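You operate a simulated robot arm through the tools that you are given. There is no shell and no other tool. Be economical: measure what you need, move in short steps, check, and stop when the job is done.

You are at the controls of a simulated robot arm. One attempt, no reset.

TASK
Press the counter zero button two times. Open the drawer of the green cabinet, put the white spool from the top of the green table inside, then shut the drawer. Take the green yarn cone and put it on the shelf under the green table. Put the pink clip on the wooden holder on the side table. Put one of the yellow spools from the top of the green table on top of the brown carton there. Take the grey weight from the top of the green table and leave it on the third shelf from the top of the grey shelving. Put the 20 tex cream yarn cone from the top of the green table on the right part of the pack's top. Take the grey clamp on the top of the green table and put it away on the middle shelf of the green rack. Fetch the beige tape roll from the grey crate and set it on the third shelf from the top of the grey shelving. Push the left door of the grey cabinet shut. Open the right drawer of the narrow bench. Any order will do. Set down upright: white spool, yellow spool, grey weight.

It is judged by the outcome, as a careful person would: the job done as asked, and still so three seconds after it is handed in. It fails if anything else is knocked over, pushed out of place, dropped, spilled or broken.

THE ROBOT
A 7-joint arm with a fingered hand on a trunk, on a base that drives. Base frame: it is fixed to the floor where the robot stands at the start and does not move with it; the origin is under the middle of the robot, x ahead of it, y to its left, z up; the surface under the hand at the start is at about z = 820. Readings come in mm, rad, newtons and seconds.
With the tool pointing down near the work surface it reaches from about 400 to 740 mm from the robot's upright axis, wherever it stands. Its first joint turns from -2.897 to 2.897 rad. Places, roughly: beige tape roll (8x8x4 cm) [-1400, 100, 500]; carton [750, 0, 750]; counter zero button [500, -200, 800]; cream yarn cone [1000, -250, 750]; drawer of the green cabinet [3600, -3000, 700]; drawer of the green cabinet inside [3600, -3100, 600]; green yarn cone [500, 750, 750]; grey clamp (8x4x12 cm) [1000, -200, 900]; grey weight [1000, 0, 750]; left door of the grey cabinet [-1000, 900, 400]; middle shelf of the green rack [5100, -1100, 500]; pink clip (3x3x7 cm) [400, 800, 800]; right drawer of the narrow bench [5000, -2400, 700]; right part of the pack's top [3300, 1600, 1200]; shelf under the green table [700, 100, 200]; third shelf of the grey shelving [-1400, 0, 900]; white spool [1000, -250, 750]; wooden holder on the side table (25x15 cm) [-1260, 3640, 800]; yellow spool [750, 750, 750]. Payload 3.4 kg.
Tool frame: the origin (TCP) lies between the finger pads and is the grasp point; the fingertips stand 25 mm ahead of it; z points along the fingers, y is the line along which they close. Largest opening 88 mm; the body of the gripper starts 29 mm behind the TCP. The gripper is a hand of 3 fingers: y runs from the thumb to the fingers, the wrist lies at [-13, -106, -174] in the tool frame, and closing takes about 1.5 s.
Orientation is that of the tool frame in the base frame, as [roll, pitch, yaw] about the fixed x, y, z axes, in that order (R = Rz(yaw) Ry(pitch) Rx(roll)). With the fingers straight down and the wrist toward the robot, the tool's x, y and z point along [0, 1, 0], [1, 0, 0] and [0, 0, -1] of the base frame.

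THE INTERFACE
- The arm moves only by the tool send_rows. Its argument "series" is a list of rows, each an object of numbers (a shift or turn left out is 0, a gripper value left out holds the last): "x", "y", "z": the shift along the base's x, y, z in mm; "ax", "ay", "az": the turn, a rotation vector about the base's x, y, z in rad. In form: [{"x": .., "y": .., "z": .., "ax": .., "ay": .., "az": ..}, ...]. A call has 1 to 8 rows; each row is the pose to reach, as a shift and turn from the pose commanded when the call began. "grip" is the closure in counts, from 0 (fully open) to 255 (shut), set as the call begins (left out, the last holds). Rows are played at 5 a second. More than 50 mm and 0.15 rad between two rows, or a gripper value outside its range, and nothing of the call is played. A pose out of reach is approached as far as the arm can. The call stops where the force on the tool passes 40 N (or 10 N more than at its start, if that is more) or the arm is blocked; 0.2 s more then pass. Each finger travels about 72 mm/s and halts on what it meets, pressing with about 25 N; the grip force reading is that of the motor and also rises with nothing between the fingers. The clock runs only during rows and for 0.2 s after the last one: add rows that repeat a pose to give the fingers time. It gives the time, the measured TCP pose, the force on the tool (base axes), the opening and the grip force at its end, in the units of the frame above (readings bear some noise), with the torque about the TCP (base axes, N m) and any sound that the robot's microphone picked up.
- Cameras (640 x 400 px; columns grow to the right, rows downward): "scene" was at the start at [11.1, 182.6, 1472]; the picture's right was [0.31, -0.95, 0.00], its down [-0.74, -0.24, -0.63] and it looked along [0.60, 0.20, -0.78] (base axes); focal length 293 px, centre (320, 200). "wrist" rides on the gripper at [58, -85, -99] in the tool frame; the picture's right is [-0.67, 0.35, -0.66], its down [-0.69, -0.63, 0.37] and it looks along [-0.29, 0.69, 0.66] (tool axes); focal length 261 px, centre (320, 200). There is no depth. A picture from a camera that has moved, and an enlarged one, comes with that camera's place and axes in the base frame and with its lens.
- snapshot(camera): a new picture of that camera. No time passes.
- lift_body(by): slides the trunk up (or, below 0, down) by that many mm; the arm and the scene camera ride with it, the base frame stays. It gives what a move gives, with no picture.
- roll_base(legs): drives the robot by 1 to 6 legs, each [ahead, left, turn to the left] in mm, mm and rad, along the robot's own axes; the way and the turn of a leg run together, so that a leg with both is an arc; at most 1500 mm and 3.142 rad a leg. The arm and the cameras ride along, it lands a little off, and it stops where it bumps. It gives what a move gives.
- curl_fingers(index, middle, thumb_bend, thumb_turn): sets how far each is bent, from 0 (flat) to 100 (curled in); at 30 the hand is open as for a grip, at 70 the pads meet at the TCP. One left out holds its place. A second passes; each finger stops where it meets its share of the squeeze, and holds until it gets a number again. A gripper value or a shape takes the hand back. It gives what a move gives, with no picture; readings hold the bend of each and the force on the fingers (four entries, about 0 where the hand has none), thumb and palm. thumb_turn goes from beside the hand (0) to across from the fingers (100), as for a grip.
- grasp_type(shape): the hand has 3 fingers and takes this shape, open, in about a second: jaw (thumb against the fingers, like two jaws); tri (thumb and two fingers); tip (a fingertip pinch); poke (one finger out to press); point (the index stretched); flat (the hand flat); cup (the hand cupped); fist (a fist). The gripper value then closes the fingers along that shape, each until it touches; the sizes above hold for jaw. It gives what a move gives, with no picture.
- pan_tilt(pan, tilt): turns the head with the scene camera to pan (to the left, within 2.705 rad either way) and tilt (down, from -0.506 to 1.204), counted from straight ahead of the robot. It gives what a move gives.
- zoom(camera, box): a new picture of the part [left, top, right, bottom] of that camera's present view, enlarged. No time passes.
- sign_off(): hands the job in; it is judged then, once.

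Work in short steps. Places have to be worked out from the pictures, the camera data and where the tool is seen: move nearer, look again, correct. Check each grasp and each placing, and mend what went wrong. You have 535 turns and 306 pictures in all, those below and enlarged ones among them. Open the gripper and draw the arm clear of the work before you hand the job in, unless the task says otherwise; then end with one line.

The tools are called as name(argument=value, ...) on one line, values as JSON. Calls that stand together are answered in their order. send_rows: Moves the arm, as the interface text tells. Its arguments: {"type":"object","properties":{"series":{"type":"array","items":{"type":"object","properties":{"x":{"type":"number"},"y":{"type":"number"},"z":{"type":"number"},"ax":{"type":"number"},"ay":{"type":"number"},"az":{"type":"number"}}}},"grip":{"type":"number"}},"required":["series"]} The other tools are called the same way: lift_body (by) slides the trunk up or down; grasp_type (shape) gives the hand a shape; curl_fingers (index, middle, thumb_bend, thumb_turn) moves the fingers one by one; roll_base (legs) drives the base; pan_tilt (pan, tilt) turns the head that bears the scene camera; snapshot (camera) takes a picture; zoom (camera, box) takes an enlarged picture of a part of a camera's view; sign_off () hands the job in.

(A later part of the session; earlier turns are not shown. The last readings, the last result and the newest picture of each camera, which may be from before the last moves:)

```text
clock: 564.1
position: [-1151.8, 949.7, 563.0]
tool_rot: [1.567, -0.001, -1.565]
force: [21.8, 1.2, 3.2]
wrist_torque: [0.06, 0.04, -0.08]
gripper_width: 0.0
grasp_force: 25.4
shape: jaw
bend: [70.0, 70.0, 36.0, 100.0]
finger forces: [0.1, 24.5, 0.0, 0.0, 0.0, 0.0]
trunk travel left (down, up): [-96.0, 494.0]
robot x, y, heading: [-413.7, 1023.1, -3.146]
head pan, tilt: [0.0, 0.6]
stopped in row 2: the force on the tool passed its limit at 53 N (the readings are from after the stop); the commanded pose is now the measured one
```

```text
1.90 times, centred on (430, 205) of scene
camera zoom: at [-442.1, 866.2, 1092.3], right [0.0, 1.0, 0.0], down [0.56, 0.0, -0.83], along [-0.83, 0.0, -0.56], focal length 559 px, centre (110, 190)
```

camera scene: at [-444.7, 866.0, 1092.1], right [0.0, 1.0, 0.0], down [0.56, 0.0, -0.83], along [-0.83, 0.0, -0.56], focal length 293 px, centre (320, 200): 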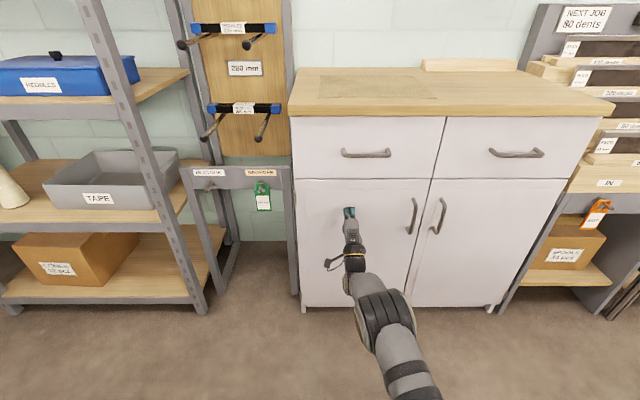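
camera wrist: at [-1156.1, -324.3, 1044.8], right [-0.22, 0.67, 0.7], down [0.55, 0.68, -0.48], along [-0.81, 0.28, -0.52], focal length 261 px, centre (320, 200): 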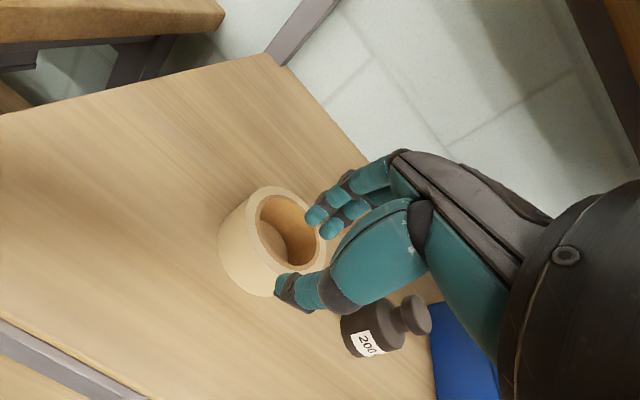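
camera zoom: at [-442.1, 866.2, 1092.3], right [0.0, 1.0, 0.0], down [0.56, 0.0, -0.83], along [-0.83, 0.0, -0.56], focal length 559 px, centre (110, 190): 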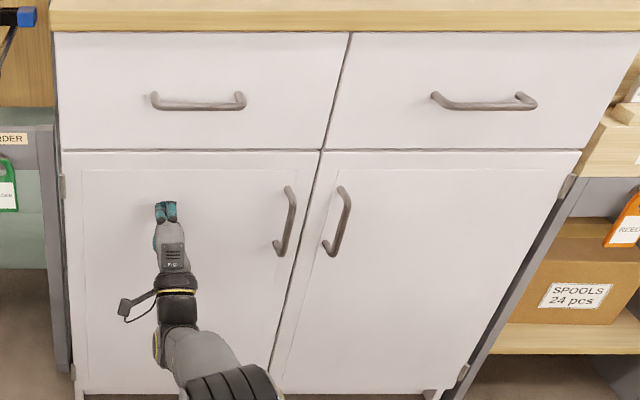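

The door is shut. I withdraw, raise the trunk and turn the hand down; next the pink clip and green cone at the table's left end.

roll_base(legs=[[-100, 0, 0]])

lift_body(by=400)

send_rows(series=[{"x": 30, "ay": -0.14}, {"x": 60, "ay": -0.28}, {"x": 90, "ay": -0.42}, {"x": 120, "ay": -0.56}, {"x": 150, "ay": -0.7, "z": 20}, {"x": 180, "ay": -0.84, "z": 40}, {"x": 200, "ay": -0.98, "z": 60}, {"x": 210, "ay": -1.12, "z": 80}], grip=0)

send_rows(series=[{"ay": -0.14, "z": 20, "y": 15}, {"ay": -0.28, "z": 40, "y": 30}, {"ay": -0.42, "z": 60, "y": 50}, {"ay": -0.45, "z": 60, "x": 40, "y": 65}, {"ay": -0.45, "z": 60, "x": 80, "y": 75}, {"ay": -0.45, "z": 60, "x": 100, "y": 75}])

```text
clock: 565.3
position: [-1053.3, 948.5, 561.6]
tool_rot: [1.571, -0.002, -1.564]
force: [-0.5, 0.8, 0.3]
wrist_torque: [0.04, 0.01, -0.01]
gripper_width: 0.0
grasp_force: 24.3
shape: jaw
bend: [70.0, 70.0, 36.0, 100.0]
finger forces: [0.0, 0.1, 0.0, 0.0, 0.1, 0.1]
trunk travel left (down, up): [-96.0, 494.0]
robot x, y, heading: [-315.0, 1023.3, -3.14]
head pan, tilt: [0.0, 0.6]
```

```text
clock: 569.1
position: [-1053.6, 947.2, 960.7]
tool_rot: [1.57, 0.001, -1.567]
force: [0.3, -0.2, 0.9]
wrist_torque: [-0.01, 0.03, -0.01]
gripper_width: 0.2
grasp_force: 25.3
shape: jaw
bend: [70.0, 70.0, 36.0, 100.0]
finger forces: [0.1, 0.0, 0.0, 0.0, 0.1, 0.0]
trunk travel left (down, up): [-496.0, 94.0]
robot x, y, heading: [-316.3, 1020.7, -3.14]
head pan, tilt: [0.0, 0.6]
```

```text
clock: 570.9
position: [-845.7, 951.2, 1034.6]
tool_rot: [2.661, 0.0, -1.578]
force: [0.3, 0.3, 0.5]
wrist_torque: [0.02, -0.02, 0.02]
gripper_width: 88.2
grasp_force: 0.1
shape: jaw
bend: [30.0, 30.0, 30.0, 98.0]
finger forces: [0.0, 0.0, 0.2, 0.1, 0.0, 0.1]
out of reach, approached as far as the arm can: row 8
trunk travel left (down, up): [-496.0, 94.0]
robot x, y, heading: [-315.0, 1024.0, -3.144]
head pan, tilt: [0.0, 0.6]
```

```text
clock: 572.3
position: [-745.8, 1026.9, 1096.3]
tool_rot: [-3.141, -0.007, -1.57]
force: [-1.0, -0.1, 0.4]
wrist_torque: [0.04, 0.02, 0.0]
gripper_width: 87.6
grasp_force: 0.2
shape: jaw
bend: [30.0, 30.0, 30.0, 98.0]
finger forces: [0.0, 0.1, 0.1, 0.0, 0.0, 0.1]
out of reach, approached as far as the arm can: row 1, 2, 3
trunk travel left (down, up): [-496.0, 94.0]
robot x, y, heading: [-317.5, 1024.1, -3.138]
head pan, tilt: [0.0, 0.6]
```

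I sidestep right of the creel, turn to face the table's left end and look.

roll_base(legs=[[0, 570, 0], [0, 0, -3.14], [300, 0, 0]])

pan_tilt(pan=0.6, tilt=0.9)

snapshot(camera="scene")

snapshot(camera="wrist")

```text
clock: 584.6
position: [414.8, 445.9, 1095.7]
tool_rot: [3.141, -0.008, 1.557]
force: [0.7, 0.0, 0.0]
wrist_torque: [-0.02, 0.03, 0.0]
gripper_width: 87.8
grasp_force: 0.0
shape: jaw
bend: [30.0, 30.0, 30.0, 98.0]
finger forces: [0.1, 0.0, 0.1, 0.1, 0.0, 0.0]
trunk travel left (down, up): [-496.0, 94.0]
robot x, y, heading: [-14.8, 452.9, -0.01]
head pan, tilt: [0.0, 0.6]
```

```text
clock: 585.6
position: [413.1, 446.1, 1095.9]
tool_rot: [-3.141, -0.007, 1.557]
force: [-0.1, 0.0, -0.2]
wrist_torque: [0.01, -0.01, 0.01]
gripper_width: 87.7
grasp_force: 0.1
shape: jaw
bend: [30.0, 30.0, 30.0, 98.0]
finger forces: [0.1, 0.0, 0.0, 0.1, 0.0, 0.1]
trunk travel left (down, up): [-496.0, 94.0]
robot x, y, heading: [-14.2, 453.2, -0.017]
head pan, tilt: [0.6, 0.901]
```

```text
103 pictures are left
camera scene: at [-12.3, 655.2, 1467.4], right [0.55, -0.83, 0.0], down [-0.65, -0.43, -0.62], along [0.52, 0.34, -0.78], focal length 293 px, centre (320, 200)
```

scene: 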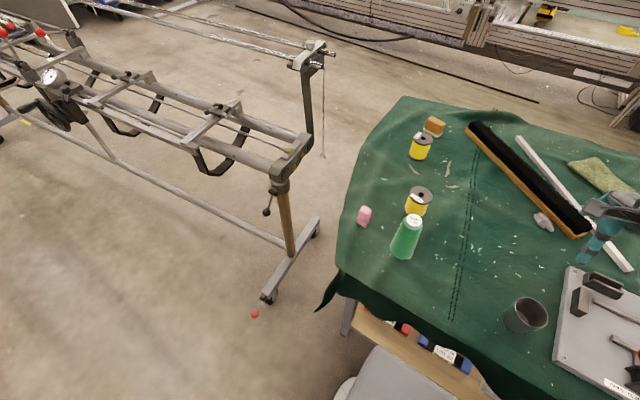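

```text
102 pictures are left
camera wrist: at [330.4, 504.9, 1196.7], right [0.34, -0.68, 0.65], down [-0.64, -0.67, -0.37], along [0.69, -0.29, -0.66], focal length 261 px, centre (320, 200)
```

wrist: 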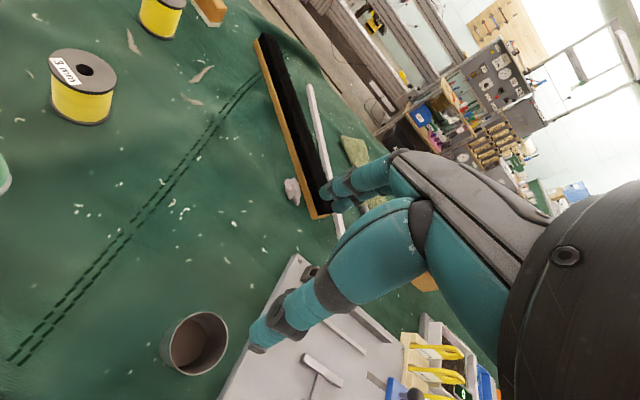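

The pink clip is at about (431,807) and the green cone near (397,680). I zoom in on both.

zoom(camera="scene", box=[340, 190, 450, 270])

```text
5.00 times, centred on (395, 230) of scene
camera zoom: at [-12.3, 655.2, 1467.4], right [0.55, -0.83, 0.0], down [-0.65, -0.43, -0.62], along [0.52, 0.34, -0.78], focal length 1467 px, centre (-55, 50)
```

zoom: 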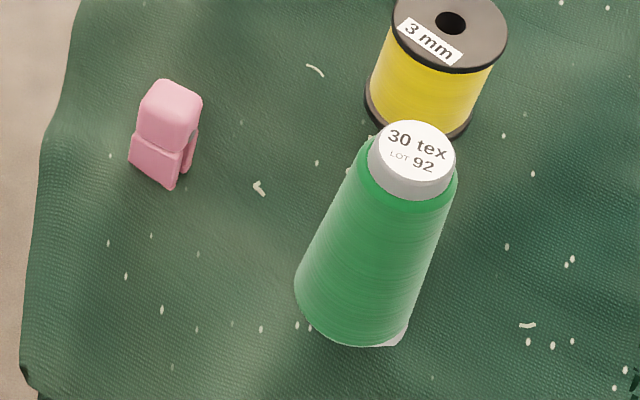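

The clip stands upright like an inverted U with two legs. I move above it for a close wrist view.

send_rows(series=[{"y": 45}, {"y": 90}, {"y": 135}, {"y": 180}, {"y": 225}, {"y": 265}, {"y": 305, "x": 5}, {"y": 335, "x": 10}])

snapshot(camera="wrist")

```text
clock: 587.4
position: [423.1, 780.7, 1097.9]
tool_rot: [-3.141, -0.006, 1.557]
force: [-0.3, 0.6, -0.3]
wrist_torque: [0.0, -0.03, -0.01]
gripper_width: 87.8
grasp_force: 0.0
shape: jaw
bend: [30.0, 30.0, 30.0, 98.0]
finger forces: [0.0, 0.0, 0.0, 0.0, 0.1, 0.0]
trunk travel left (down, up): [-496.0, 94.0]
robot x, y, heading: [-14.4, 454.1, -0.014]
head pan, tilt: [0.6, 0.901]
```

```text
100 pictures are left
camera wrist: at [340.7, 840.0, 1197.4], right [0.34, -0.68, 0.65], down [-0.64, -0.67, -0.37], along [0.69, -0.29, -0.66], focal length 261 px, centre (320, 200)
```

wrist: 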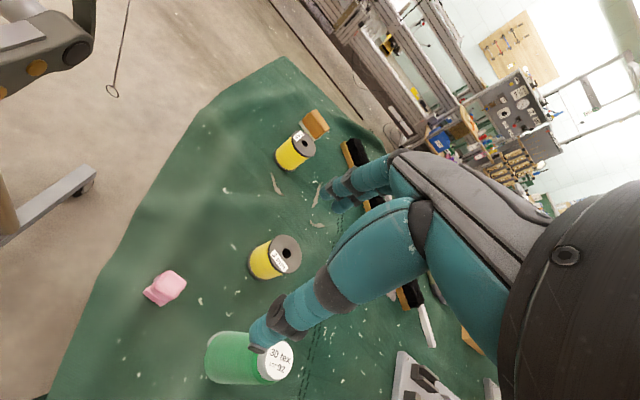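

I zoom in to read the clip's orientation.

zoom(camera="wrist", box=[120, 240, 220, 330])

```text
4.44 times, centred on (170, 285) of wrist
camera zoom: at [340.7, 840.0, 1197.4], right [0.34, -0.68, 0.65], down [-0.64, -0.67, -0.37], along [0.69, -0.29, -0.66], focal length 1158 px, centre (987, -178)
```

zoom: 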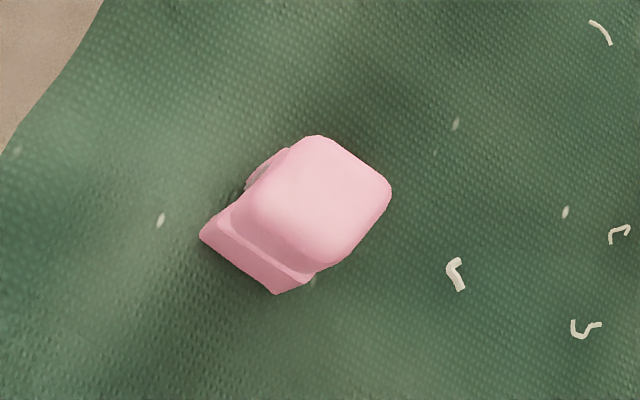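

The clip is axis-aligned at (422,806), about 22 mm square on top, legs separated along x. I descend to grip its top block.

send_rows(series=[{"y": 13, "z": -40}, {"y": 25, "z": -80}, {"y": 25, "z": -125}, {"y": 25, "z": -170}, {"y": 25, "z": -205}, {"y": 25, "z": -225}, {"y": 25, "z": -225}])

snapshot(camera="wrist")

```text
clock: 589.0
position: [425.2, 805.5, 870.8]
tool_rot: [3.141, -0.007, 1.558]
force: [0.3, -0.1, 0.3]
wrist_torque: [0.02, 0.01, 0.01]
gripper_width: 88.0
grasp_force: 0.1
shape: jaw
bend: [30.0, 30.0, 30.0, 98.0]
finger forces: [0.0, 0.1, 0.1, 0.0, 0.1, 0.1]
trunk travel left (down, up): [-496.0, 94.0]
robot x, y, heading: [-17.7, 450.6, -0.009]
head pan, tilt: [0.6, 0.901]
```

```text
98 pictures are left
camera wrist: at [341.1, 863.3, 970.6], right [0.34, -0.68, 0.65], down [-0.64, -0.67, -0.37], along [0.69, -0.29, -0.66], focal length 261 px, centre (320, 200)
```

wrist: 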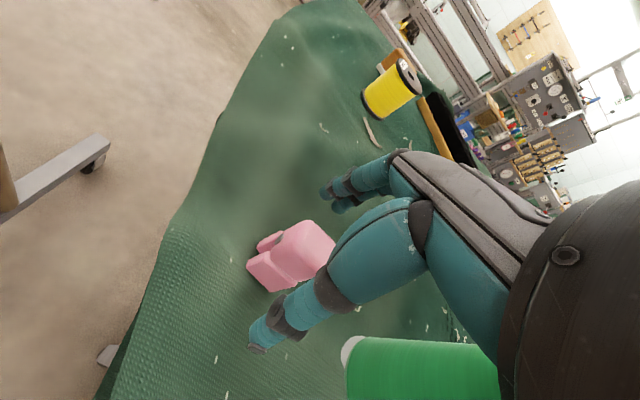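

Well centred; top at z≈867. I go 14 mm lower and close.

send_rows(series=[{"x": -2, "z": -8}, {"x": -2, "z": -14}, {"x": -2, "z": -14}])

send_rows(series=[{}, {}, {}, {}, {}, {}, {}, {}], grip=255)

send_rows(series=[{"z": 40}, {"z": 80}, {"z": 120}, {"z": 160}, {"z": 200}, {"z": 230}])

snapshot(camera="wrist")

```text
clock: 589.8
position: [421.2, 806.5, 855.6]
tool_rot: [-3.141, -0.007, 1.557]
force: [0.3, 0.9, -0.1]
wrist_torque: [0.06, 0.01, 0.01]
gripper_width: 88.1
grasp_force: 0.0
shape: jaw
bend: [30.0, 30.0, 30.0, 98.0]
finger forces: [0.0, 0.0, 0.0, 0.0, 0.0, 0.0]
trunk travel left (down, up): [-496.0, 94.0]
robot x, y, heading: [-15.0, 454.2, -0.007]
head pan, tilt: [0.6, 0.901]
```

```text
clock: 591.6
position: [422.1, 804.8, 856.4]
tool_rot: [3.141, -0.006, 1.555]
force: [0.2, 0.4, -0.2]
wrist_torque: [-0.02, 0.02, 0.0]
gripper_width: 19.7
grasp_force: 24.8
shape: jaw
bend: [73.0, 58.0, 75.0, 100.0]
finger forces: [14.7, 7.8, 0.0, 0.0, 22.3, 0.0]
trunk travel left (down, up): [-496.0, 94.0]
robot x, y, heading: [-16.7, 455.5, -0.012]
head pan, tilt: [0.6, 0.901]
```

```text
clock: 593.0
position: [421.6, 803.5, 1086.9]
tool_rot: [3.141, -0.007, 1.558]
force: [0.3, 0.1, 0.3]
wrist_torque: [0.02, -0.04, 0.0]
gripper_width: 19.7
grasp_force: 25.2
shape: jaw
bend: [73.0, 58.0, 75.0, 100.0]
finger forces: [14.6, 7.8, 0.0, 0.0, 22.4, 0.0]
trunk travel left (down, up): [-496.0, 94.0]
robot x, y, heading: [-16.6, 457.5, -0.017]
head pan, tilt: [0.6, 0.901]
```

```text
97 pictures are left
camera wrist: at [337.9, 862.6, 1188.1], right [0.34, -0.68, 0.65], down [-0.64, -0.68, -0.37], along [0.69, -0.29, -0.66], focal length 261 px, centre (320, 200)
```

wrist: 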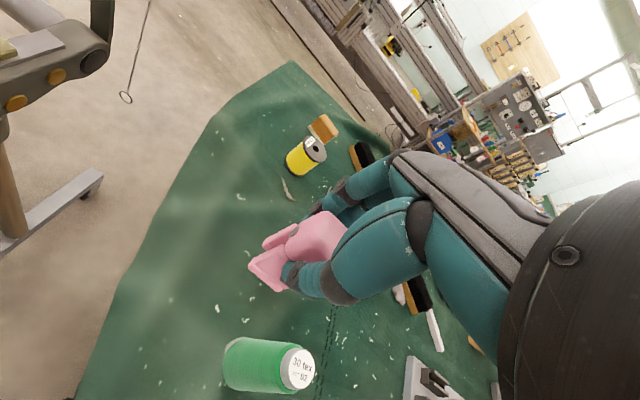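

The clip is held firmly. I tuck the arm, back off and drive along the aisle between creel and cabinets toward the side table.

send_rows(series=[{"y": -45}, {"y": -90}, {"y": -135}, {"y": -180}, {"y": -225}, {"y": -270}, {"y": -310}, {"y": -345}])

roll_base(legs=[[-400, 0, 0], [0, 0, 1.584], [1100, 0, 0]])

pan_tilt(pan=0.3, tilt=0.4)

snapshot(camera="scene")

```text
clock: 594.8
position: [421.2, 460.1, 1085.7]
tool_rot: [-3.141, -0.005, 1.558]
force: [0.1, 0.1, -0.9]
wrist_torque: [-0.01, 0.02, -0.01]
gripper_width: 19.7
grasp_force: 25.3
shape: jaw
bend: [73.0, 58.0, 75.0, 100.0]
finger forces: [14.6, 7.8, 0.1, 0.1, 22.5, 0.0]
trunk travel left (down, up): [-496.0, 94.0]
robot x, y, heading: [-16.6, 453.2, -0.012]
head pan, tilt: [0.6, 0.901]
```

```text
clock: 606.3
position: [-402.6, 2002.6, 1086.0]
tool_rot: [3.141, -0.007, 3.134]
force: [-0.2, 0.7, 0.1]
wrist_torque: [0.02, 0.02, -0.05]
gripper_width: 19.4
grasp_force: 25.4
shape: jaw
bend: [73.0, 58.0, 75.0, 100.0]
finger forces: [14.4, 7.8, 0.0, 0.0, 22.1, 0.0]
trunk travel left (down, up): [-496.0, 94.0]
robot x, y, heading: [-396.3, 1565.0, 1.564]
head pan, tilt: [0.6, 0.901]
```

```text
clock: 607.2
position: [-402.4, 2003.6, 1087.3]
tool_rot: [3.141, -0.007, 3.134]
force: [0.1, 0.1, -0.7]
wrist_torque: [-0.01, -0.01, -0.02]
gripper_width: 19.5
grasp_force: 25.0
shape: jaw
bend: [73.0, 58.0, 75.0, 100.0]
finger forces: [14.5, 7.7, 0.1, 0.0, 22.1, 0.0]
trunk travel left (down, up): [-496.0, 94.0]
robot x, y, heading: [-393.4, 1563.4, 1.559]
head pan, tilt: [0.3, 0.4]
```

```text
96 pictures are left
camera scene: at [-581.6, 1595.3, 1510.3], right [0.96, 0.29, 0.0], down [0.11, -0.37, -0.92], along [-0.27, 0.88, -0.39], focal length 293 px, centre (320, 200)
```

scene: 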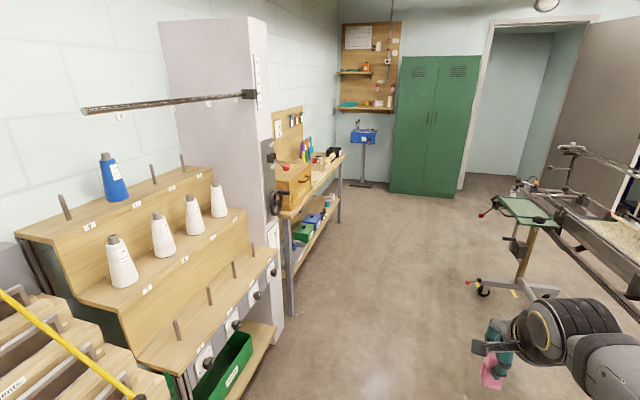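

The side table starts beyond the grey pillar. I drive on and look at it.

roll_base(legs=[[1450, 60, 0.01]])

pan_tilt(pan=0.8, tilt=0.6)

snapshot(camera="scene")

```text
clock: 614.4
position: [-467.6, 3441.4, 1085.7]
tool_rot: [-3.14, -0.007, -3.137]
force: [0.2, 0.5, -0.9]
wrist_torque: [0.01, 0.01, 0.02]
gripper_width: 19.5
grasp_force: 24.7
shape: jaw
bend: [73.0, 58.0, 75.0, 100.0]
finger forces: [14.6, 7.7, 0.0, 0.0, 22.2, 0.0]
trunk travel left (down, up): [-496.0, 94.0]
robot x, y, heading: [-458.0, 3005.7, 1.577]
head pan, tilt: [0.3, 0.4]
```

```text
clock: 615.3
position: [-469.0, 3441.2, 1085.7]
tool_rot: [3.14, -0.008, -3.136]
force: [0.0, -1.1, 0.1]
wrist_torque: [-0.02, -0.02, 0.02]
gripper_width: 19.5
grasp_force: 25.5
shape: jaw
bend: [73.0, 58.0, 75.0, 100.0]
finger forces: [14.5, 7.6, 0.0, 0.0, 22.2, 0.1]
trunk travel left (down, up): [-496.0, 94.0]
robot x, y, heading: [-456.5, 3000.9, 1.578]
head pan, tilt: [0.799, 0.6]
```

```text
95 pictures are left
camera scene: at [-676.7, 3002.9, 1492.2], right [0.69, 0.72, 0.0], down [0.41, -0.39, -0.83], along [-0.6, 0.57, -0.56], focal length 293 px, centre (320, 200)
```

scene: 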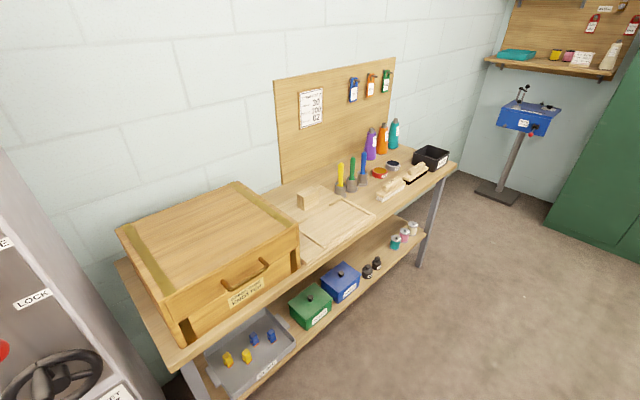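

The wooden holder seems to be the pale board with a block near (335,215). I zoom in.

zoom(camera="scene", box=[270, 140, 450, 270])

```text
3.08 times, centred on (360, 205) of scene
camera zoom: at [-676.7, 3002.9, 1492.2], right [0.69, 0.72, 0.0], down [0.41, -0.39, -0.83], along [-0.6, 0.57, -0.56], focal length 903 px, centre (197, 185)
```

zoom: 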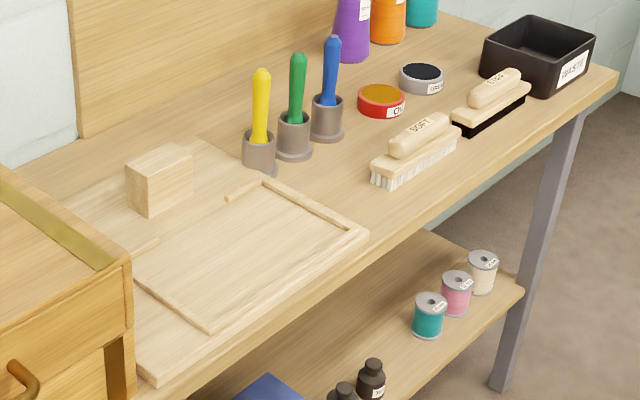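

The holder is a rimmed board at about (-1244,3626). I drive level with it and turn to face it.

roll_base(legs=[[620, 30, 0], [0, 0, 1.564], [130, 0, 0]])

pan_tilt(pan=0.0, tilt=0.8)

snapshot(camera="scene")

snapshot(camera="wrist")

```text
clock: 623.6
position: [-1058.9, 3579.7, 1085.5]
tool_rot: [3.141, -0.007, -1.521]
force: [-0.2, 0.5, -1.5]
wrist_torque: [0.0, 0.02, 0.01]
gripper_width: 19.1
grasp_force: 25.0
shape: jaw
bend: [73.0, 58.0, 75.0, 100.0]
finger forces: [14.3, 7.6, 0.0, 0.0, 22.0, 0.1]
trunk travel left (down, up): [-496.0, 94.0]
robot x, y, heading: [-621.6, 3611.6, -3.089]
head pan, tilt: [0.799, 0.6]
```

```text
clock: 624.7
position: [-1058.0, 3580.1, 1085.1]
tool_rot: [-3.141, -0.008, -1.522]
force: [-0.5, 0.1, -0.1]
wrist_torque: [0.01, 0.01, 0.0]
gripper_width: 19.2
grasp_force: 24.9
shape: jaw
bend: [73.0, 58.0, 75.0, 100.0]
finger forces: [14.5, 7.6, 0.0, 0.0, 22.1, 0.0]
trunk travel left (down, up): [-496.0, 94.0]
robot x, y, heading: [-621.0, 3610.2, -3.091]
head pan, tilt: [0.0, 0.799]
```

```text
93 pictures are left
camera scene: at [-634.6, 3454.9, 1475.3], right [-0.05, 1.0, 0.0], down [0.72, 0.04, -0.7], along [-0.7, -0.04, -0.72], focal length 293 px, centre (320, 200)
```

scene: 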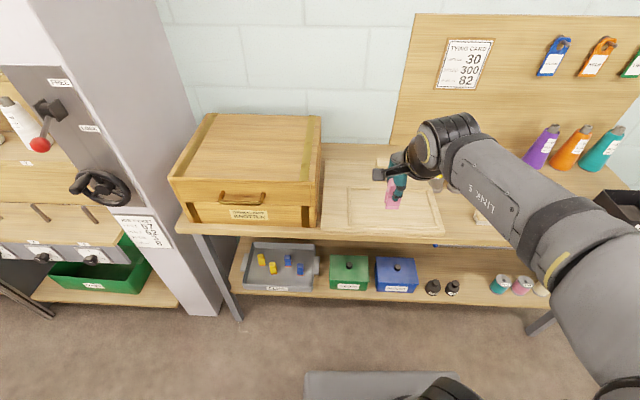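

```text
92 pictures are left
camera wrist: at [-970.0, 3527.0, 1186.6], right [-0.38, 0.66, 0.65], down [0.59, 0.71, -0.37], along [-0.71, 0.25, -0.66], focal length 261 px, centre (320, 200)
```

wrist: 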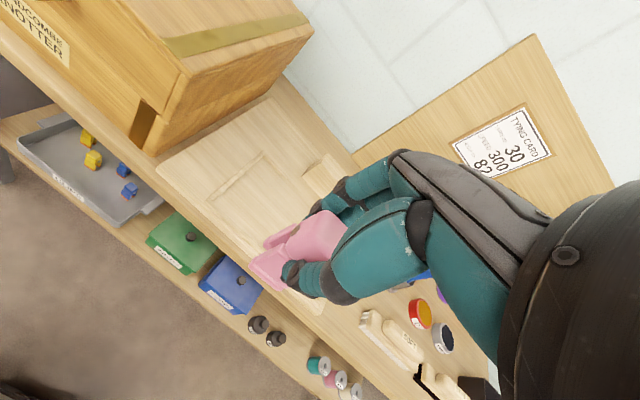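

The rimmed area's centre is near (-1224,3643). I move over it and come down partway.

send_rows(series=[{"x": -42, "y": 15}, {"x": -84, "y": 30}, {"x": -126, "y": 45}, {"x": -166, "y": 60}, {"x": -166, "y": 60, "z": -45}, {"x": -166, "y": 60, "z": -90}, {"x": -166, "y": 60, "z": -125}, {"x": -166, "y": 60, "z": -125}])

snapshot(camera="wrist")

zoom(camera="scene", box=[300, 130, 480, 260])

```text
clock: 626.5
position: [-1223.8, 3640.9, 959.9]
tool_rot: [-3.141, -0.008, -1.521]
force: [0.2, -0.2, -0.1]
wrist_torque: [0.0, -0.02, 0.01]
gripper_width: 19.5
grasp_force: 24.7
shape: jaw
bend: [73.0, 58.0, 75.0, 100.0]
finger forces: [14.4, 7.8, 0.0, 0.0, 22.2, 0.0]
trunk travel left (down, up): [-496.0, 94.0]
robot x, y, heading: [-619.2, 3611.6, -3.09]
head pan, tilt: [0.0, 0.799]
```

```text
91 pictures are left
camera wrist: at [-1135.5, 3587.4, 1060.2], right [-0.38, 0.66, 0.65], down [0.59, 0.71, -0.37], along [-0.71, 0.25, -0.66], focal length 261 px, centre (320, 200)
```

wrist: 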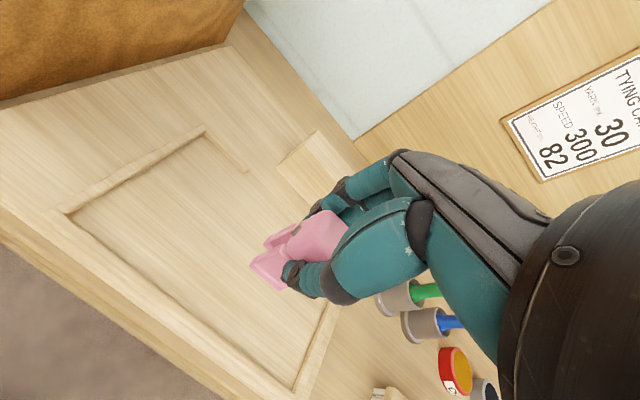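

```text
3.08 times, centred on (390, 195) of scene
camera zoom: at [-634.7, 3455.1, 1475.3], right [-0.05, 1.0, 0.0], down [0.72, 0.04, -0.7], along [-0.7, -0.04, -0.72], focal length 903 px, centre (105, 215)
```

zoom: 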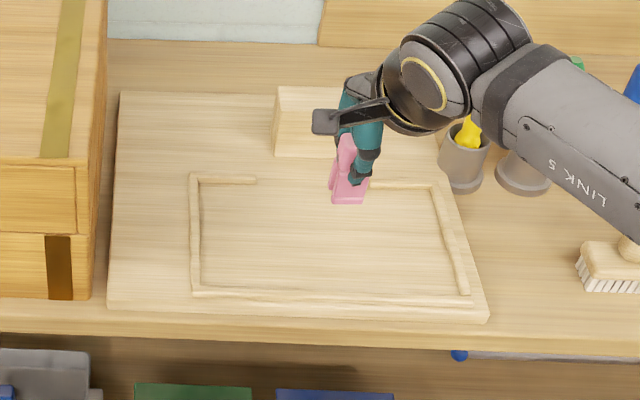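

The clip will land inside the rimmed frame. I lower to contact.

send_rows(series=[{"z": -30}, {"z": -50}, {"z": -62}, {"z": -70}, {"z": -76}, {"z": -82}, {"z": -88}, {"z": -94}])

snapshot(camera="wrist")

zoom(camera="scene", box=[300, 130, 480, 260])

```text
clock: 628.3
position: [-1223.8, 3639.2, 866.8]
tool_rot: [3.142, -0.006, -1.52]
force: [0.2, -0.4, -0.2]
wrist_torque: [0.03, 0.02, 0.05]
gripper_width: 19.3
grasp_force: 24.5
shape: jaw
bend: [73.0, 58.0, 75.0, 100.0]
finger forces: [14.3, 7.8, 0.0, 0.0, 22.2, 0.1]
trunk travel left (down, up): [-496.0, 94.0]
robot x, y, heading: [-621.9, 3614.0, -3.095]
head pan, tilt: [0.0, 0.799]
```

```text
89 pictures are left
camera wrist: at [-1135.9, 3586.9, 967.2], right [-0.38, 0.66, 0.65], down [0.59, 0.71, -0.37], along [-0.71, 0.25, -0.66], focal length 261 px, centre (320, 200)
```

wrist: 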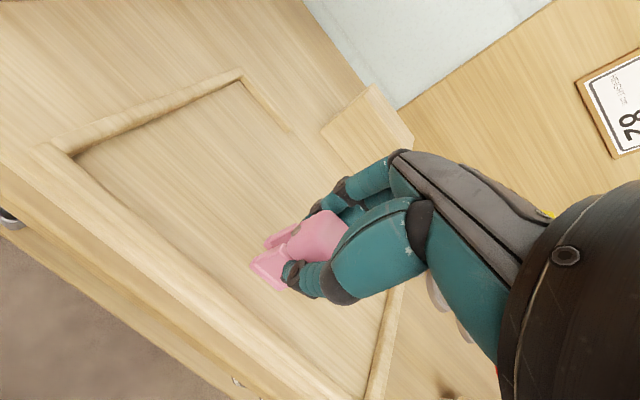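

```text
3.08 times, centred on (390, 195) of scene
camera zoom: at [-634.7, 3455.0, 1475.3], right [-0.05, 1.0, 0.0], down [0.72, 0.04, -0.7], along [-0.7, -0.04, -0.72], focal length 903 px, centre (105, 215)
```

zoom: 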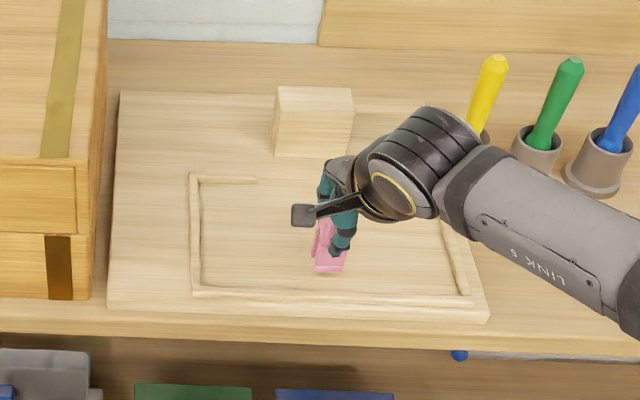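

Not yet touching, and it would land near the front rim, so I shift 28 mm further back and continue down.

send_rows(series=[{"x": -14}, {"x": -28}, {"x": -28, "z": -5}, {"x": -28, "z": -10}, {"x": -28, "z": -15}, {"x": -28, "z": -20}, {"x": -28, "z": -25}, {"x": -28, "z": -30}])

zoom(camera="scene", box=[300, 130, 480, 260])

```text
clock: 630.0
position: [-1254.1, 3640.2, 849.5]
tool_rot: [3.12, -0.007, -1.519]
force: [0.9, 1.4, 22.3]
wrist_torque: [0.03, -0.05, -0.02]
gripper_width: 21.7
grasp_force: 24.9
shape: jaw
bend: [74.0, 58.0, 75.0, 100.0]
finger forces: [17.0, 9.5, 0.1, 0.0, 27.6, 0.1]
trunk travel left (down, up): [-496.0, 94.0]
robot x, y, heading: [-621.7, 3612.5, -3.087]
head pan, tilt: [0.0, 0.799]
stopped in row 8: the force on the tool passed its limit at 44 N (the readings are from after the stop); the commanded pose is now the measured one
```

```text
3.08 times, centred on (390, 195) of scene
camera zoom: at [-631.6, 3455.0, 1475.4], right [-0.05, 1.0, 0.0], down [0.71, 0.04, -0.7], along [-0.7, -0.04, -0.72], focal length 903 px, centre (105, 215)
```

zoom: 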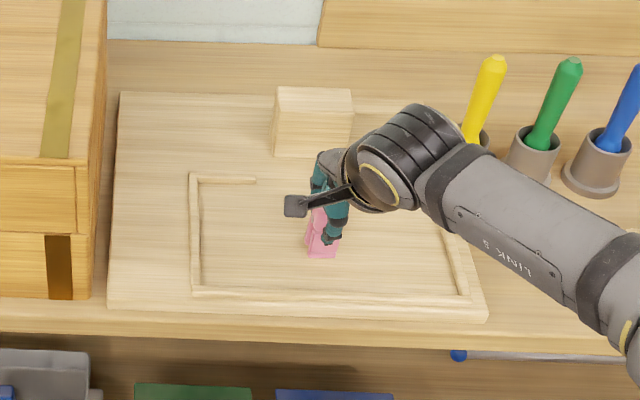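

The clip has touched down inside the frame. I ease up, release and lift away.

send_rows(series=[{"z": 4}, {"z": 4}])

send_rows(series=[{}, {}, {}, {}, {}, {}, {}, {}], grip=0)

send_rows(series=[{"z": 40}, {"z": 80}, {"z": 120}, {"z": 160}, {"z": 200}, {"z": 230, "x": 30}, {"z": 230, "x": 70}, {"z": 230, "x": 110}])

snapshot(camera="wrist")

zoom(camera="scene", box=[300, 130, 480, 260])

```text
clock: 630.6
position: [-1253.9, 3640.1, 850.0]
tool_rot: [3.126, -0.006, -1.519]
force: [-2.9, 0.0, 17.3]
wrist_torque: [-0.03, 0.07, -0.02]
gripper_width: 21.4
grasp_force: 25.1
shape: jaw
bend: [74.0, 58.0, 76.0, 100.0]
finger forces: [18.2, 10.2, 0.1, 0.0, 24.9, 0.0]
trunk travel left (down, up): [-496.0, 94.0]
robot x, y, heading: [-622.7, 3609.6, -3.095]
head pan, tilt: [0.0, 0.799]
```

```text
clock: 632.4
position: [-1256.1, 3639.9, 848.9]
tool_rot: [3.129, -0.007, -1.52]
force: [0.0, -0.4, 0.2]
wrist_torque: [-0.04, 0.0, 0.02]
gripper_width: 87.5
grasp_force: 0.0
shape: jaw
bend: [30.0, 30.0, 30.0, 98.0]
finger forces: [0.0, 0.0, 0.1, 0.0, 0.1, 0.1]
trunk travel left (down, up): [-496.0, 94.0]
robot x, y, heading: [-618.9, 3614.5, -3.088]
head pan, tilt: [0.0, 0.799]
```

```text
clock: 634.2
position: [-1144.4, 3637.2, 1079.5]
tool_rot: [3.129, -0.006, -1.521]
force: [-0.1, -0.5, -0.3]
wrist_torque: [0.0, -0.02, 0.01]
gripper_width: 87.8
grasp_force: 0.0
shape: jaw
bend: [30.0, 30.0, 30.0, 98.0]
finger forces: [0.1, 0.1, 0.0, 0.0, 0.0, 0.0]
trunk travel left (down, up): [-496.0, 94.0]
robot x, y, heading: [-620.9, 3613.5, -3.091]
head pan, tilt: [0.0, 0.799]
```

```text
86 pictures are left
camera wrist: at [-1054.2, 3584.5, 1179.5], right [-0.37, 0.66, 0.66], down [0.59, 0.71, -0.38], along [-0.72, 0.24, -0.65], focal length 261 px, centre (320, 200)
```

wrist: 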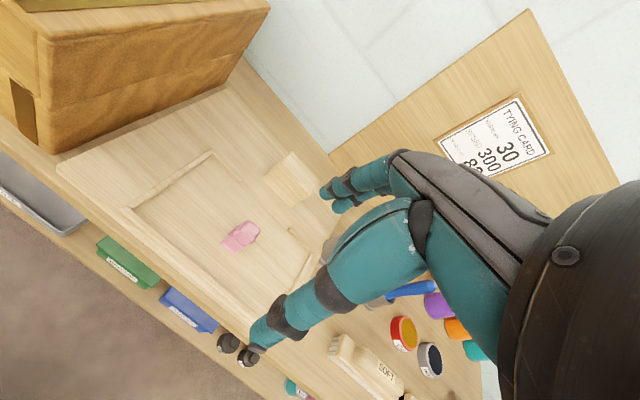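

```text
3.08 times, centred on (390, 195) of scene
camera zoom: at [-634.3, 3455.1, 1475.3], right [-0.05, 1.0, 0.0], down [0.72, 0.04, -0.7], along [-0.7, -0.04, -0.72], focal length 903 px, centre (105, 215)
```

zoom: 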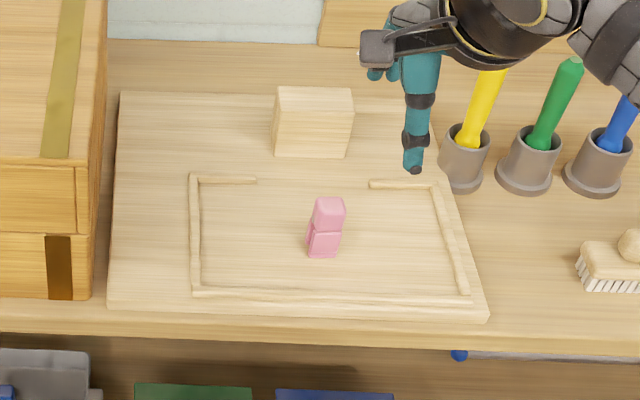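

The pink clip stands on the wooden holder. Last job: the green cone. I drive back to the table's left end.

send_rows(series=[{"x": 40, "y": -12}, {"x": 80, "y": -25}])

roll_base(legs=[[-180, 0, 0], [0, 0, -1.62], [-1100, 0, 0], [-1100, 0, 0], [-960, 0, 0], [0, 0, -1.571]])

pan_tilt(pan=0.2, tilt=0.7)

snapshot(camera="scene")

```text
clock: 634.8
position: [-1065.4, 3616.5, 1080.1]
tool_rot: [3.13, -0.007, -1.52]
force: [-0.2, 0.2, 1.1]
wrist_torque: [-0.01, -0.03, 0.01]
gripper_width: 87.7
grasp_force: 0.1
shape: jaw
bend: [30.0, 30.0, 30.0, 98.0]
finger forces: [0.1, 0.0, 0.1, 0.0, 0.1, 0.0]
trunk travel left (down, up): [-496.0, 94.0]
robot x, y, heading: [-618.7, 3614.0, -3.093]
head pan, tilt: [0.0, 0.799]
```

```text
clock: 659.2
position: [-66.9, 417.1, 1078.3]
tool_rot: [3.129, -0.006, 1.527]
force: [-0.4, 1.0, 0.6]
wrist_torque: [0.01, -0.02, 0.02]
gripper_width: 87.9
grasp_force: 0.1
shape: jaw
bend: [30.0, 30.0, 30.0, 98.0]
finger forces: [0.0, 0.0, 0.0, 0.1, 0.0, 0.0]
trunk travel left (down, up): [-496.0, 94.0]
robot x, y, heading: [-518.2, 458.9, -0.047]
head pan, tilt: [0.0, 0.799]
```

```text
clock: 660.0
position: [-67.3, 416.7, 1078.3]
tool_rot: [3.129, -0.008, 1.528]
force: [-0.1, 0.0, -0.4]
wrist_torque: [0.0, -0.05, -0.01]
gripper_width: 87.7
grasp_force: 0.1
shape: jaw
bend: [30.0, 30.0, 30.0, 98.0]
finger forces: [0.0, 0.0, 0.0, 0.0, 0.0, 0.1]
trunk travel left (down, up): [-496.0, 94.0]
robot x, y, heading: [-509.9, 461.8, -0.043]
head pan, tilt: [0.201, 0.7]
```

```text
84 pictures are left
camera scene: at [-480.6, 636.3, 1483.5], right [0.16, -0.99, 0.0], down [-0.64, -0.1, -0.76], along [0.76, 0.12, -0.64], focal length 293 px, centre (320, 200)
```

scene: 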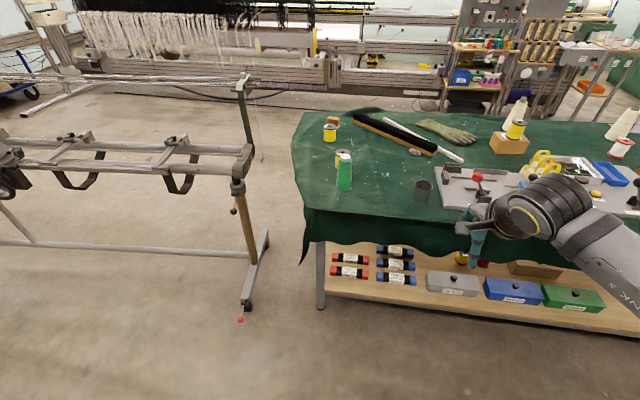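

The near side of the shelf is lined with boxes, but the far side is empty wood, so I'll carry the cone round there. I re-pose the hand (horizontal, closing sideways) here in free space first.

roll_base(legs=[[0, 0, 0.044]])

send_rows(series=[{"x": 40, "ay": -0.05}, {"x": 80, "ay": -0.15}, {"x": 115, "ay": -0.29}, {"x": 120, "ay": -0.43}, {"x": 120, "ay": -0.57}, {"x": 120, "ay": -0.71}, {"x": 120, "ay": -0.85}, {"x": 120, "ay": -0.99}])

send_rows(series=[{"ay": -0.145}, {"ay": -0.29}, {"ay": -0.435}, {"ay": -0.57}, {"ay": -0.57}])

send_rows(series=[{"ax": -0.145}, {"ax": -0.29}, {"ax": -0.435}, {"ax": -0.58}, {"ax": -0.725}, {"ax": -0.87}, {"ax": -1.01}, {"ax": -1.15}])

send_rows(series=[{"ax": -0.14}, {"ax": -0.28}, {"ax": -0.42}, {"ax": -0.42, "z": -40}, {"ax": -0.42, "z": -60}])

```text
clock: 660.8
position: [-65.7, 437.2, 1078.2]
tool_rot: [3.129, -0.007, 1.571]
force: [-1.0, -0.1, 1.1]
wrist_torque: [-0.04, 0.04, 0.02]
gripper_width: 87.8
grasp_force: 0.1
shape: jaw
bend: [30.0, 30.0, 30.0, 98.0]
finger forces: [0.1, 0.0, 0.0, 0.0, 0.1, 0.0]
trunk travel left (down, up): [-496.0, 94.0]
robot x, y, heading: [-507.7, 462.1, 0.001]
head pan, tilt: [0.201, 0.7]
```

```text
clock: 662.6
position: [54.0, 438.0, 1079.5]
tool_rot: [2.138, -0.007, 1.578]
force: [0.6, -0.4, -0.9]
wrist_torque: [-0.02, 0.0, -0.03]
gripper_width: 88.0
grasp_force: 0.0
shape: jaw
bend: [30.0, 30.0, 30.0, 98.0]
finger forces: [0.0, 0.0, 0.0, 0.1, 0.0, 0.0]
trunk travel left (down, up): [-496.0, 94.0]
robot x, y, heading: [-509.7, 463.5, -0.002]
head pan, tilt: [0.201, 0.7]
```

```text
clock: 663.8
position: [54.4, 436.1, 1078.6]
tool_rot: [1.569, 0.0, 1.578]
force: [-0.1, -0.2, -0.5]
wrist_torque: [-0.01, -0.02, 0.0]
gripper_width: 87.9
grasp_force: 0.1
shape: jaw
bend: [30.0, 30.0, 30.0, 98.0]
finger forces: [0.0, 0.0, 0.1, 0.0, 0.1, 0.0]
trunk travel left (down, up): [-496.0, 94.0]
robot x, y, heading: [-510.4, 463.0, -0.001]
head pan, tilt: [0.201, 0.7]
```

```text
clock: 665.6
position: [52.6, 436.6, 1078.8]
tool_rot: [1.587, 1.15, 1.592]
force: [-0.1, -0.4, 0.7]
wrist_torque: [0.03, 0.01, -0.01]
gripper_width: 87.9
grasp_force: 0.0
shape: jaw
bend: [30.0, 30.0, 30.0, 98.0]
finger forces: [0.0, 0.0, 0.0, 0.0, 0.0, 0.0]
trunk travel left (down, up): [-496.0, 94.0]
robot x, y, heading: [-511.2, 463.3, -0.001]
head pan, tilt: [0.201, 0.7]
```

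```text
clock: 666.8
position: [54.6, 437.8, 1018.4]
tool_rot: [3.05, 1.564, 3.05]
force: [-0.3, -0.5, -0.2]
wrist_torque: [0.01, 0.01, -0.02]
gripper_width: 87.6
grasp_force: 0.0
shape: jaw
bend: [30.0, 30.0, 30.0, 98.0]
finger forces: [0.0, 0.1, 0.1, 0.0, 0.0, 0.1]
trunk travel left (down, up): [-496.0, 94.0]
robot x, y, heading: [-508.3, 463.6, -0.001]
head pan, tilt: [0.201, 0.7]
```

I line up with the cone: base left and ahead, hand to y≈685, then look.

roll_base(legs=[[0, 170, 0], [180, 0, 0]])

send_rows(series=[{"y": 30, "z": -30}, {"y": 60, "z": -60}, {"y": 75, "z": -95}, {"y": 75, "z": -120}])

snapshot(camera="scene")

snapshot(camera="wrist")

```text
clock: 669.4
position: [235.0, 609.3, 1018.1]
tool_rot: [2.834, 1.564, 2.837]
force: [0.7, 0.6, 0.7]
wrist_torque: [0.0, 0.0, 0.01]
gripper_width: 88.2
grasp_force: 0.1
shape: jaw
bend: [30.0, 30.0, 30.0, 98.0]
finger forces: [0.1, 0.0, 0.1, 0.1, 0.0, 0.0]
trunk travel left (down, up): [-496.0, 94.0]
robot x, y, heading: [-330.4, 632.5, 0.0]
head pan, tilt: [0.201, 0.7]
```

```text
clock: 670.4
position: [234.5, 686.1, 899.5]
tool_rot: [3.036, 1.563, 3.04]
force: [-0.1, 0.5, 0.2]
wrist_torque: [0.02, -0.05, -0.02]
gripper_width: 87.8
grasp_force: 0.1
shape: jaw
bend: [30.0, 30.0, 30.0, 98.0]
finger forces: [0.0, 0.0, 0.0, 0.0, 0.1, 0.1]
trunk travel left (down, up): [-496.0, 94.0]
robot x, y, heading: [-331.4, 631.0, 0.002]
head pan, tilt: [0.201, 0.7]
```

```text
83 pictures are left
camera scene: at [-307.6, 809.4, 1483.5], right [0.2, -0.98, 0.0], down [-0.63, -0.13, -0.76], along [0.75, 0.15, -0.64], focal length 293 px, centre (320, 200)
```

scene: 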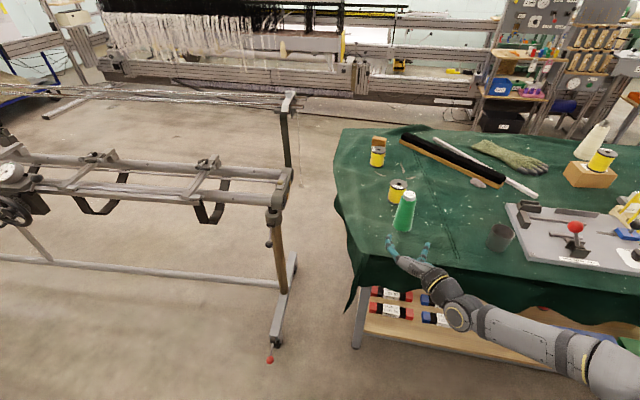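

```text
82 pictures are left
camera wrist: at [135.2, 600.3, 842.9], right [-0.65, 0.35, 0.68], down [0.37, -0.63, 0.68], along [0.66, 0.7, 0.28], focal length 261 px, centre (320, 200)
```

wrist: 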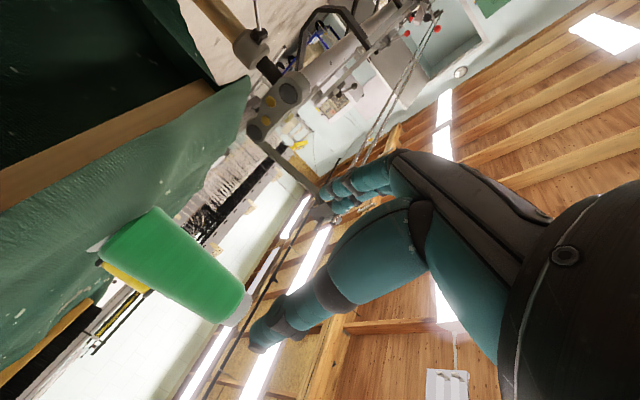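

The cone at (398,685) is straight ahead of the hand. I lower a little, drive ahead and check before closing.

send_rows(series=[{"z": -12}, {"z": -12}])

roll_base(legs=[[100, 0, 0]])

snapshot(camera="wrist")

zoom(camera="scene", box=[340, 160, 480, 290])

```text
clock: 671.0
position: [235.7, 685.8, 887.2]
tool_rot: [2.951, 1.564, 2.954]
force: [0.5, 0.4, -0.5]
wrist_torque: [0.0, 0.01, 0.03]
gripper_width: 87.6
grasp_force: 0.1
shape: jaw
bend: [30.0, 30.0, 30.0, 98.0]
finger forces: [0.0, 0.0, 0.0, 0.0, 0.0, 0.0]
trunk travel left (down, up): [-496.0, 94.0]
robot x, y, heading: [-329.4, 634.1, 0.001]
head pan, tilt: [0.201, 0.7]
```

```text
clock: 672.1
position: [336.4, 686.8, 889.1]
tool_rot: [2.966, 1.564, 2.973]
force: [0.0, 0.0, -0.8]
wrist_torque: [-0.02, 0.02, 0.02]
gripper_width: 87.8
grasp_force: 0.2
shape: jaw
bend: [30.0, 30.0, 30.0, 98.0]
finger forces: [0.0, 0.0, 0.0, 0.1, 0.1, 0.0]
trunk travel left (down, up): [-496.0, 94.0]
robot x, y, heading: [-230.5, 634.9, 0.004]
head pan, tilt: [0.201, 0.7]
```

```text
81 pictures are left
camera wrist: at [237.0, 601.2, 831.5], right [-0.65, 0.34, 0.68], down [0.37, -0.63, 0.68], along [0.66, 0.7, 0.28], focal length 261 px, centre (320, 200)
```

wrist: 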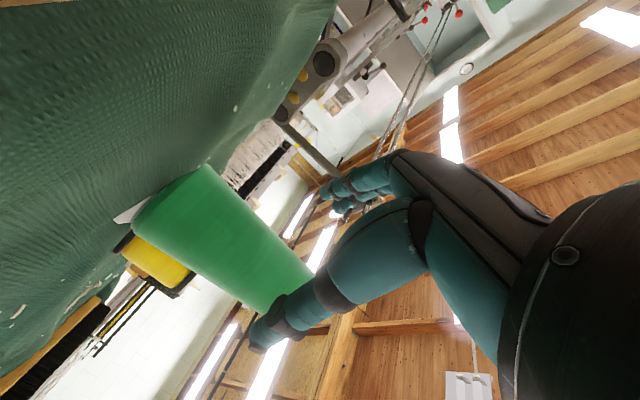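

```text
3.08 times, centred on (410, 225) of scene
camera zoom: at [-206.8, 809.7, 1483.5], right [0.2, -0.98, 0.0], down [-0.63, -0.13, -0.76], along [0.75, 0.15, -0.64], focal length 903 px, centre (43, 123)
```

zoom: 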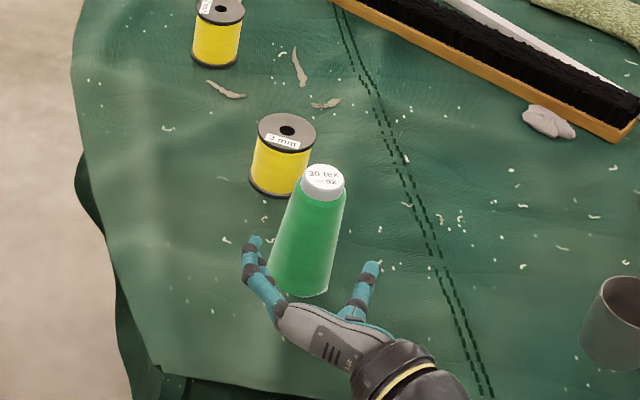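

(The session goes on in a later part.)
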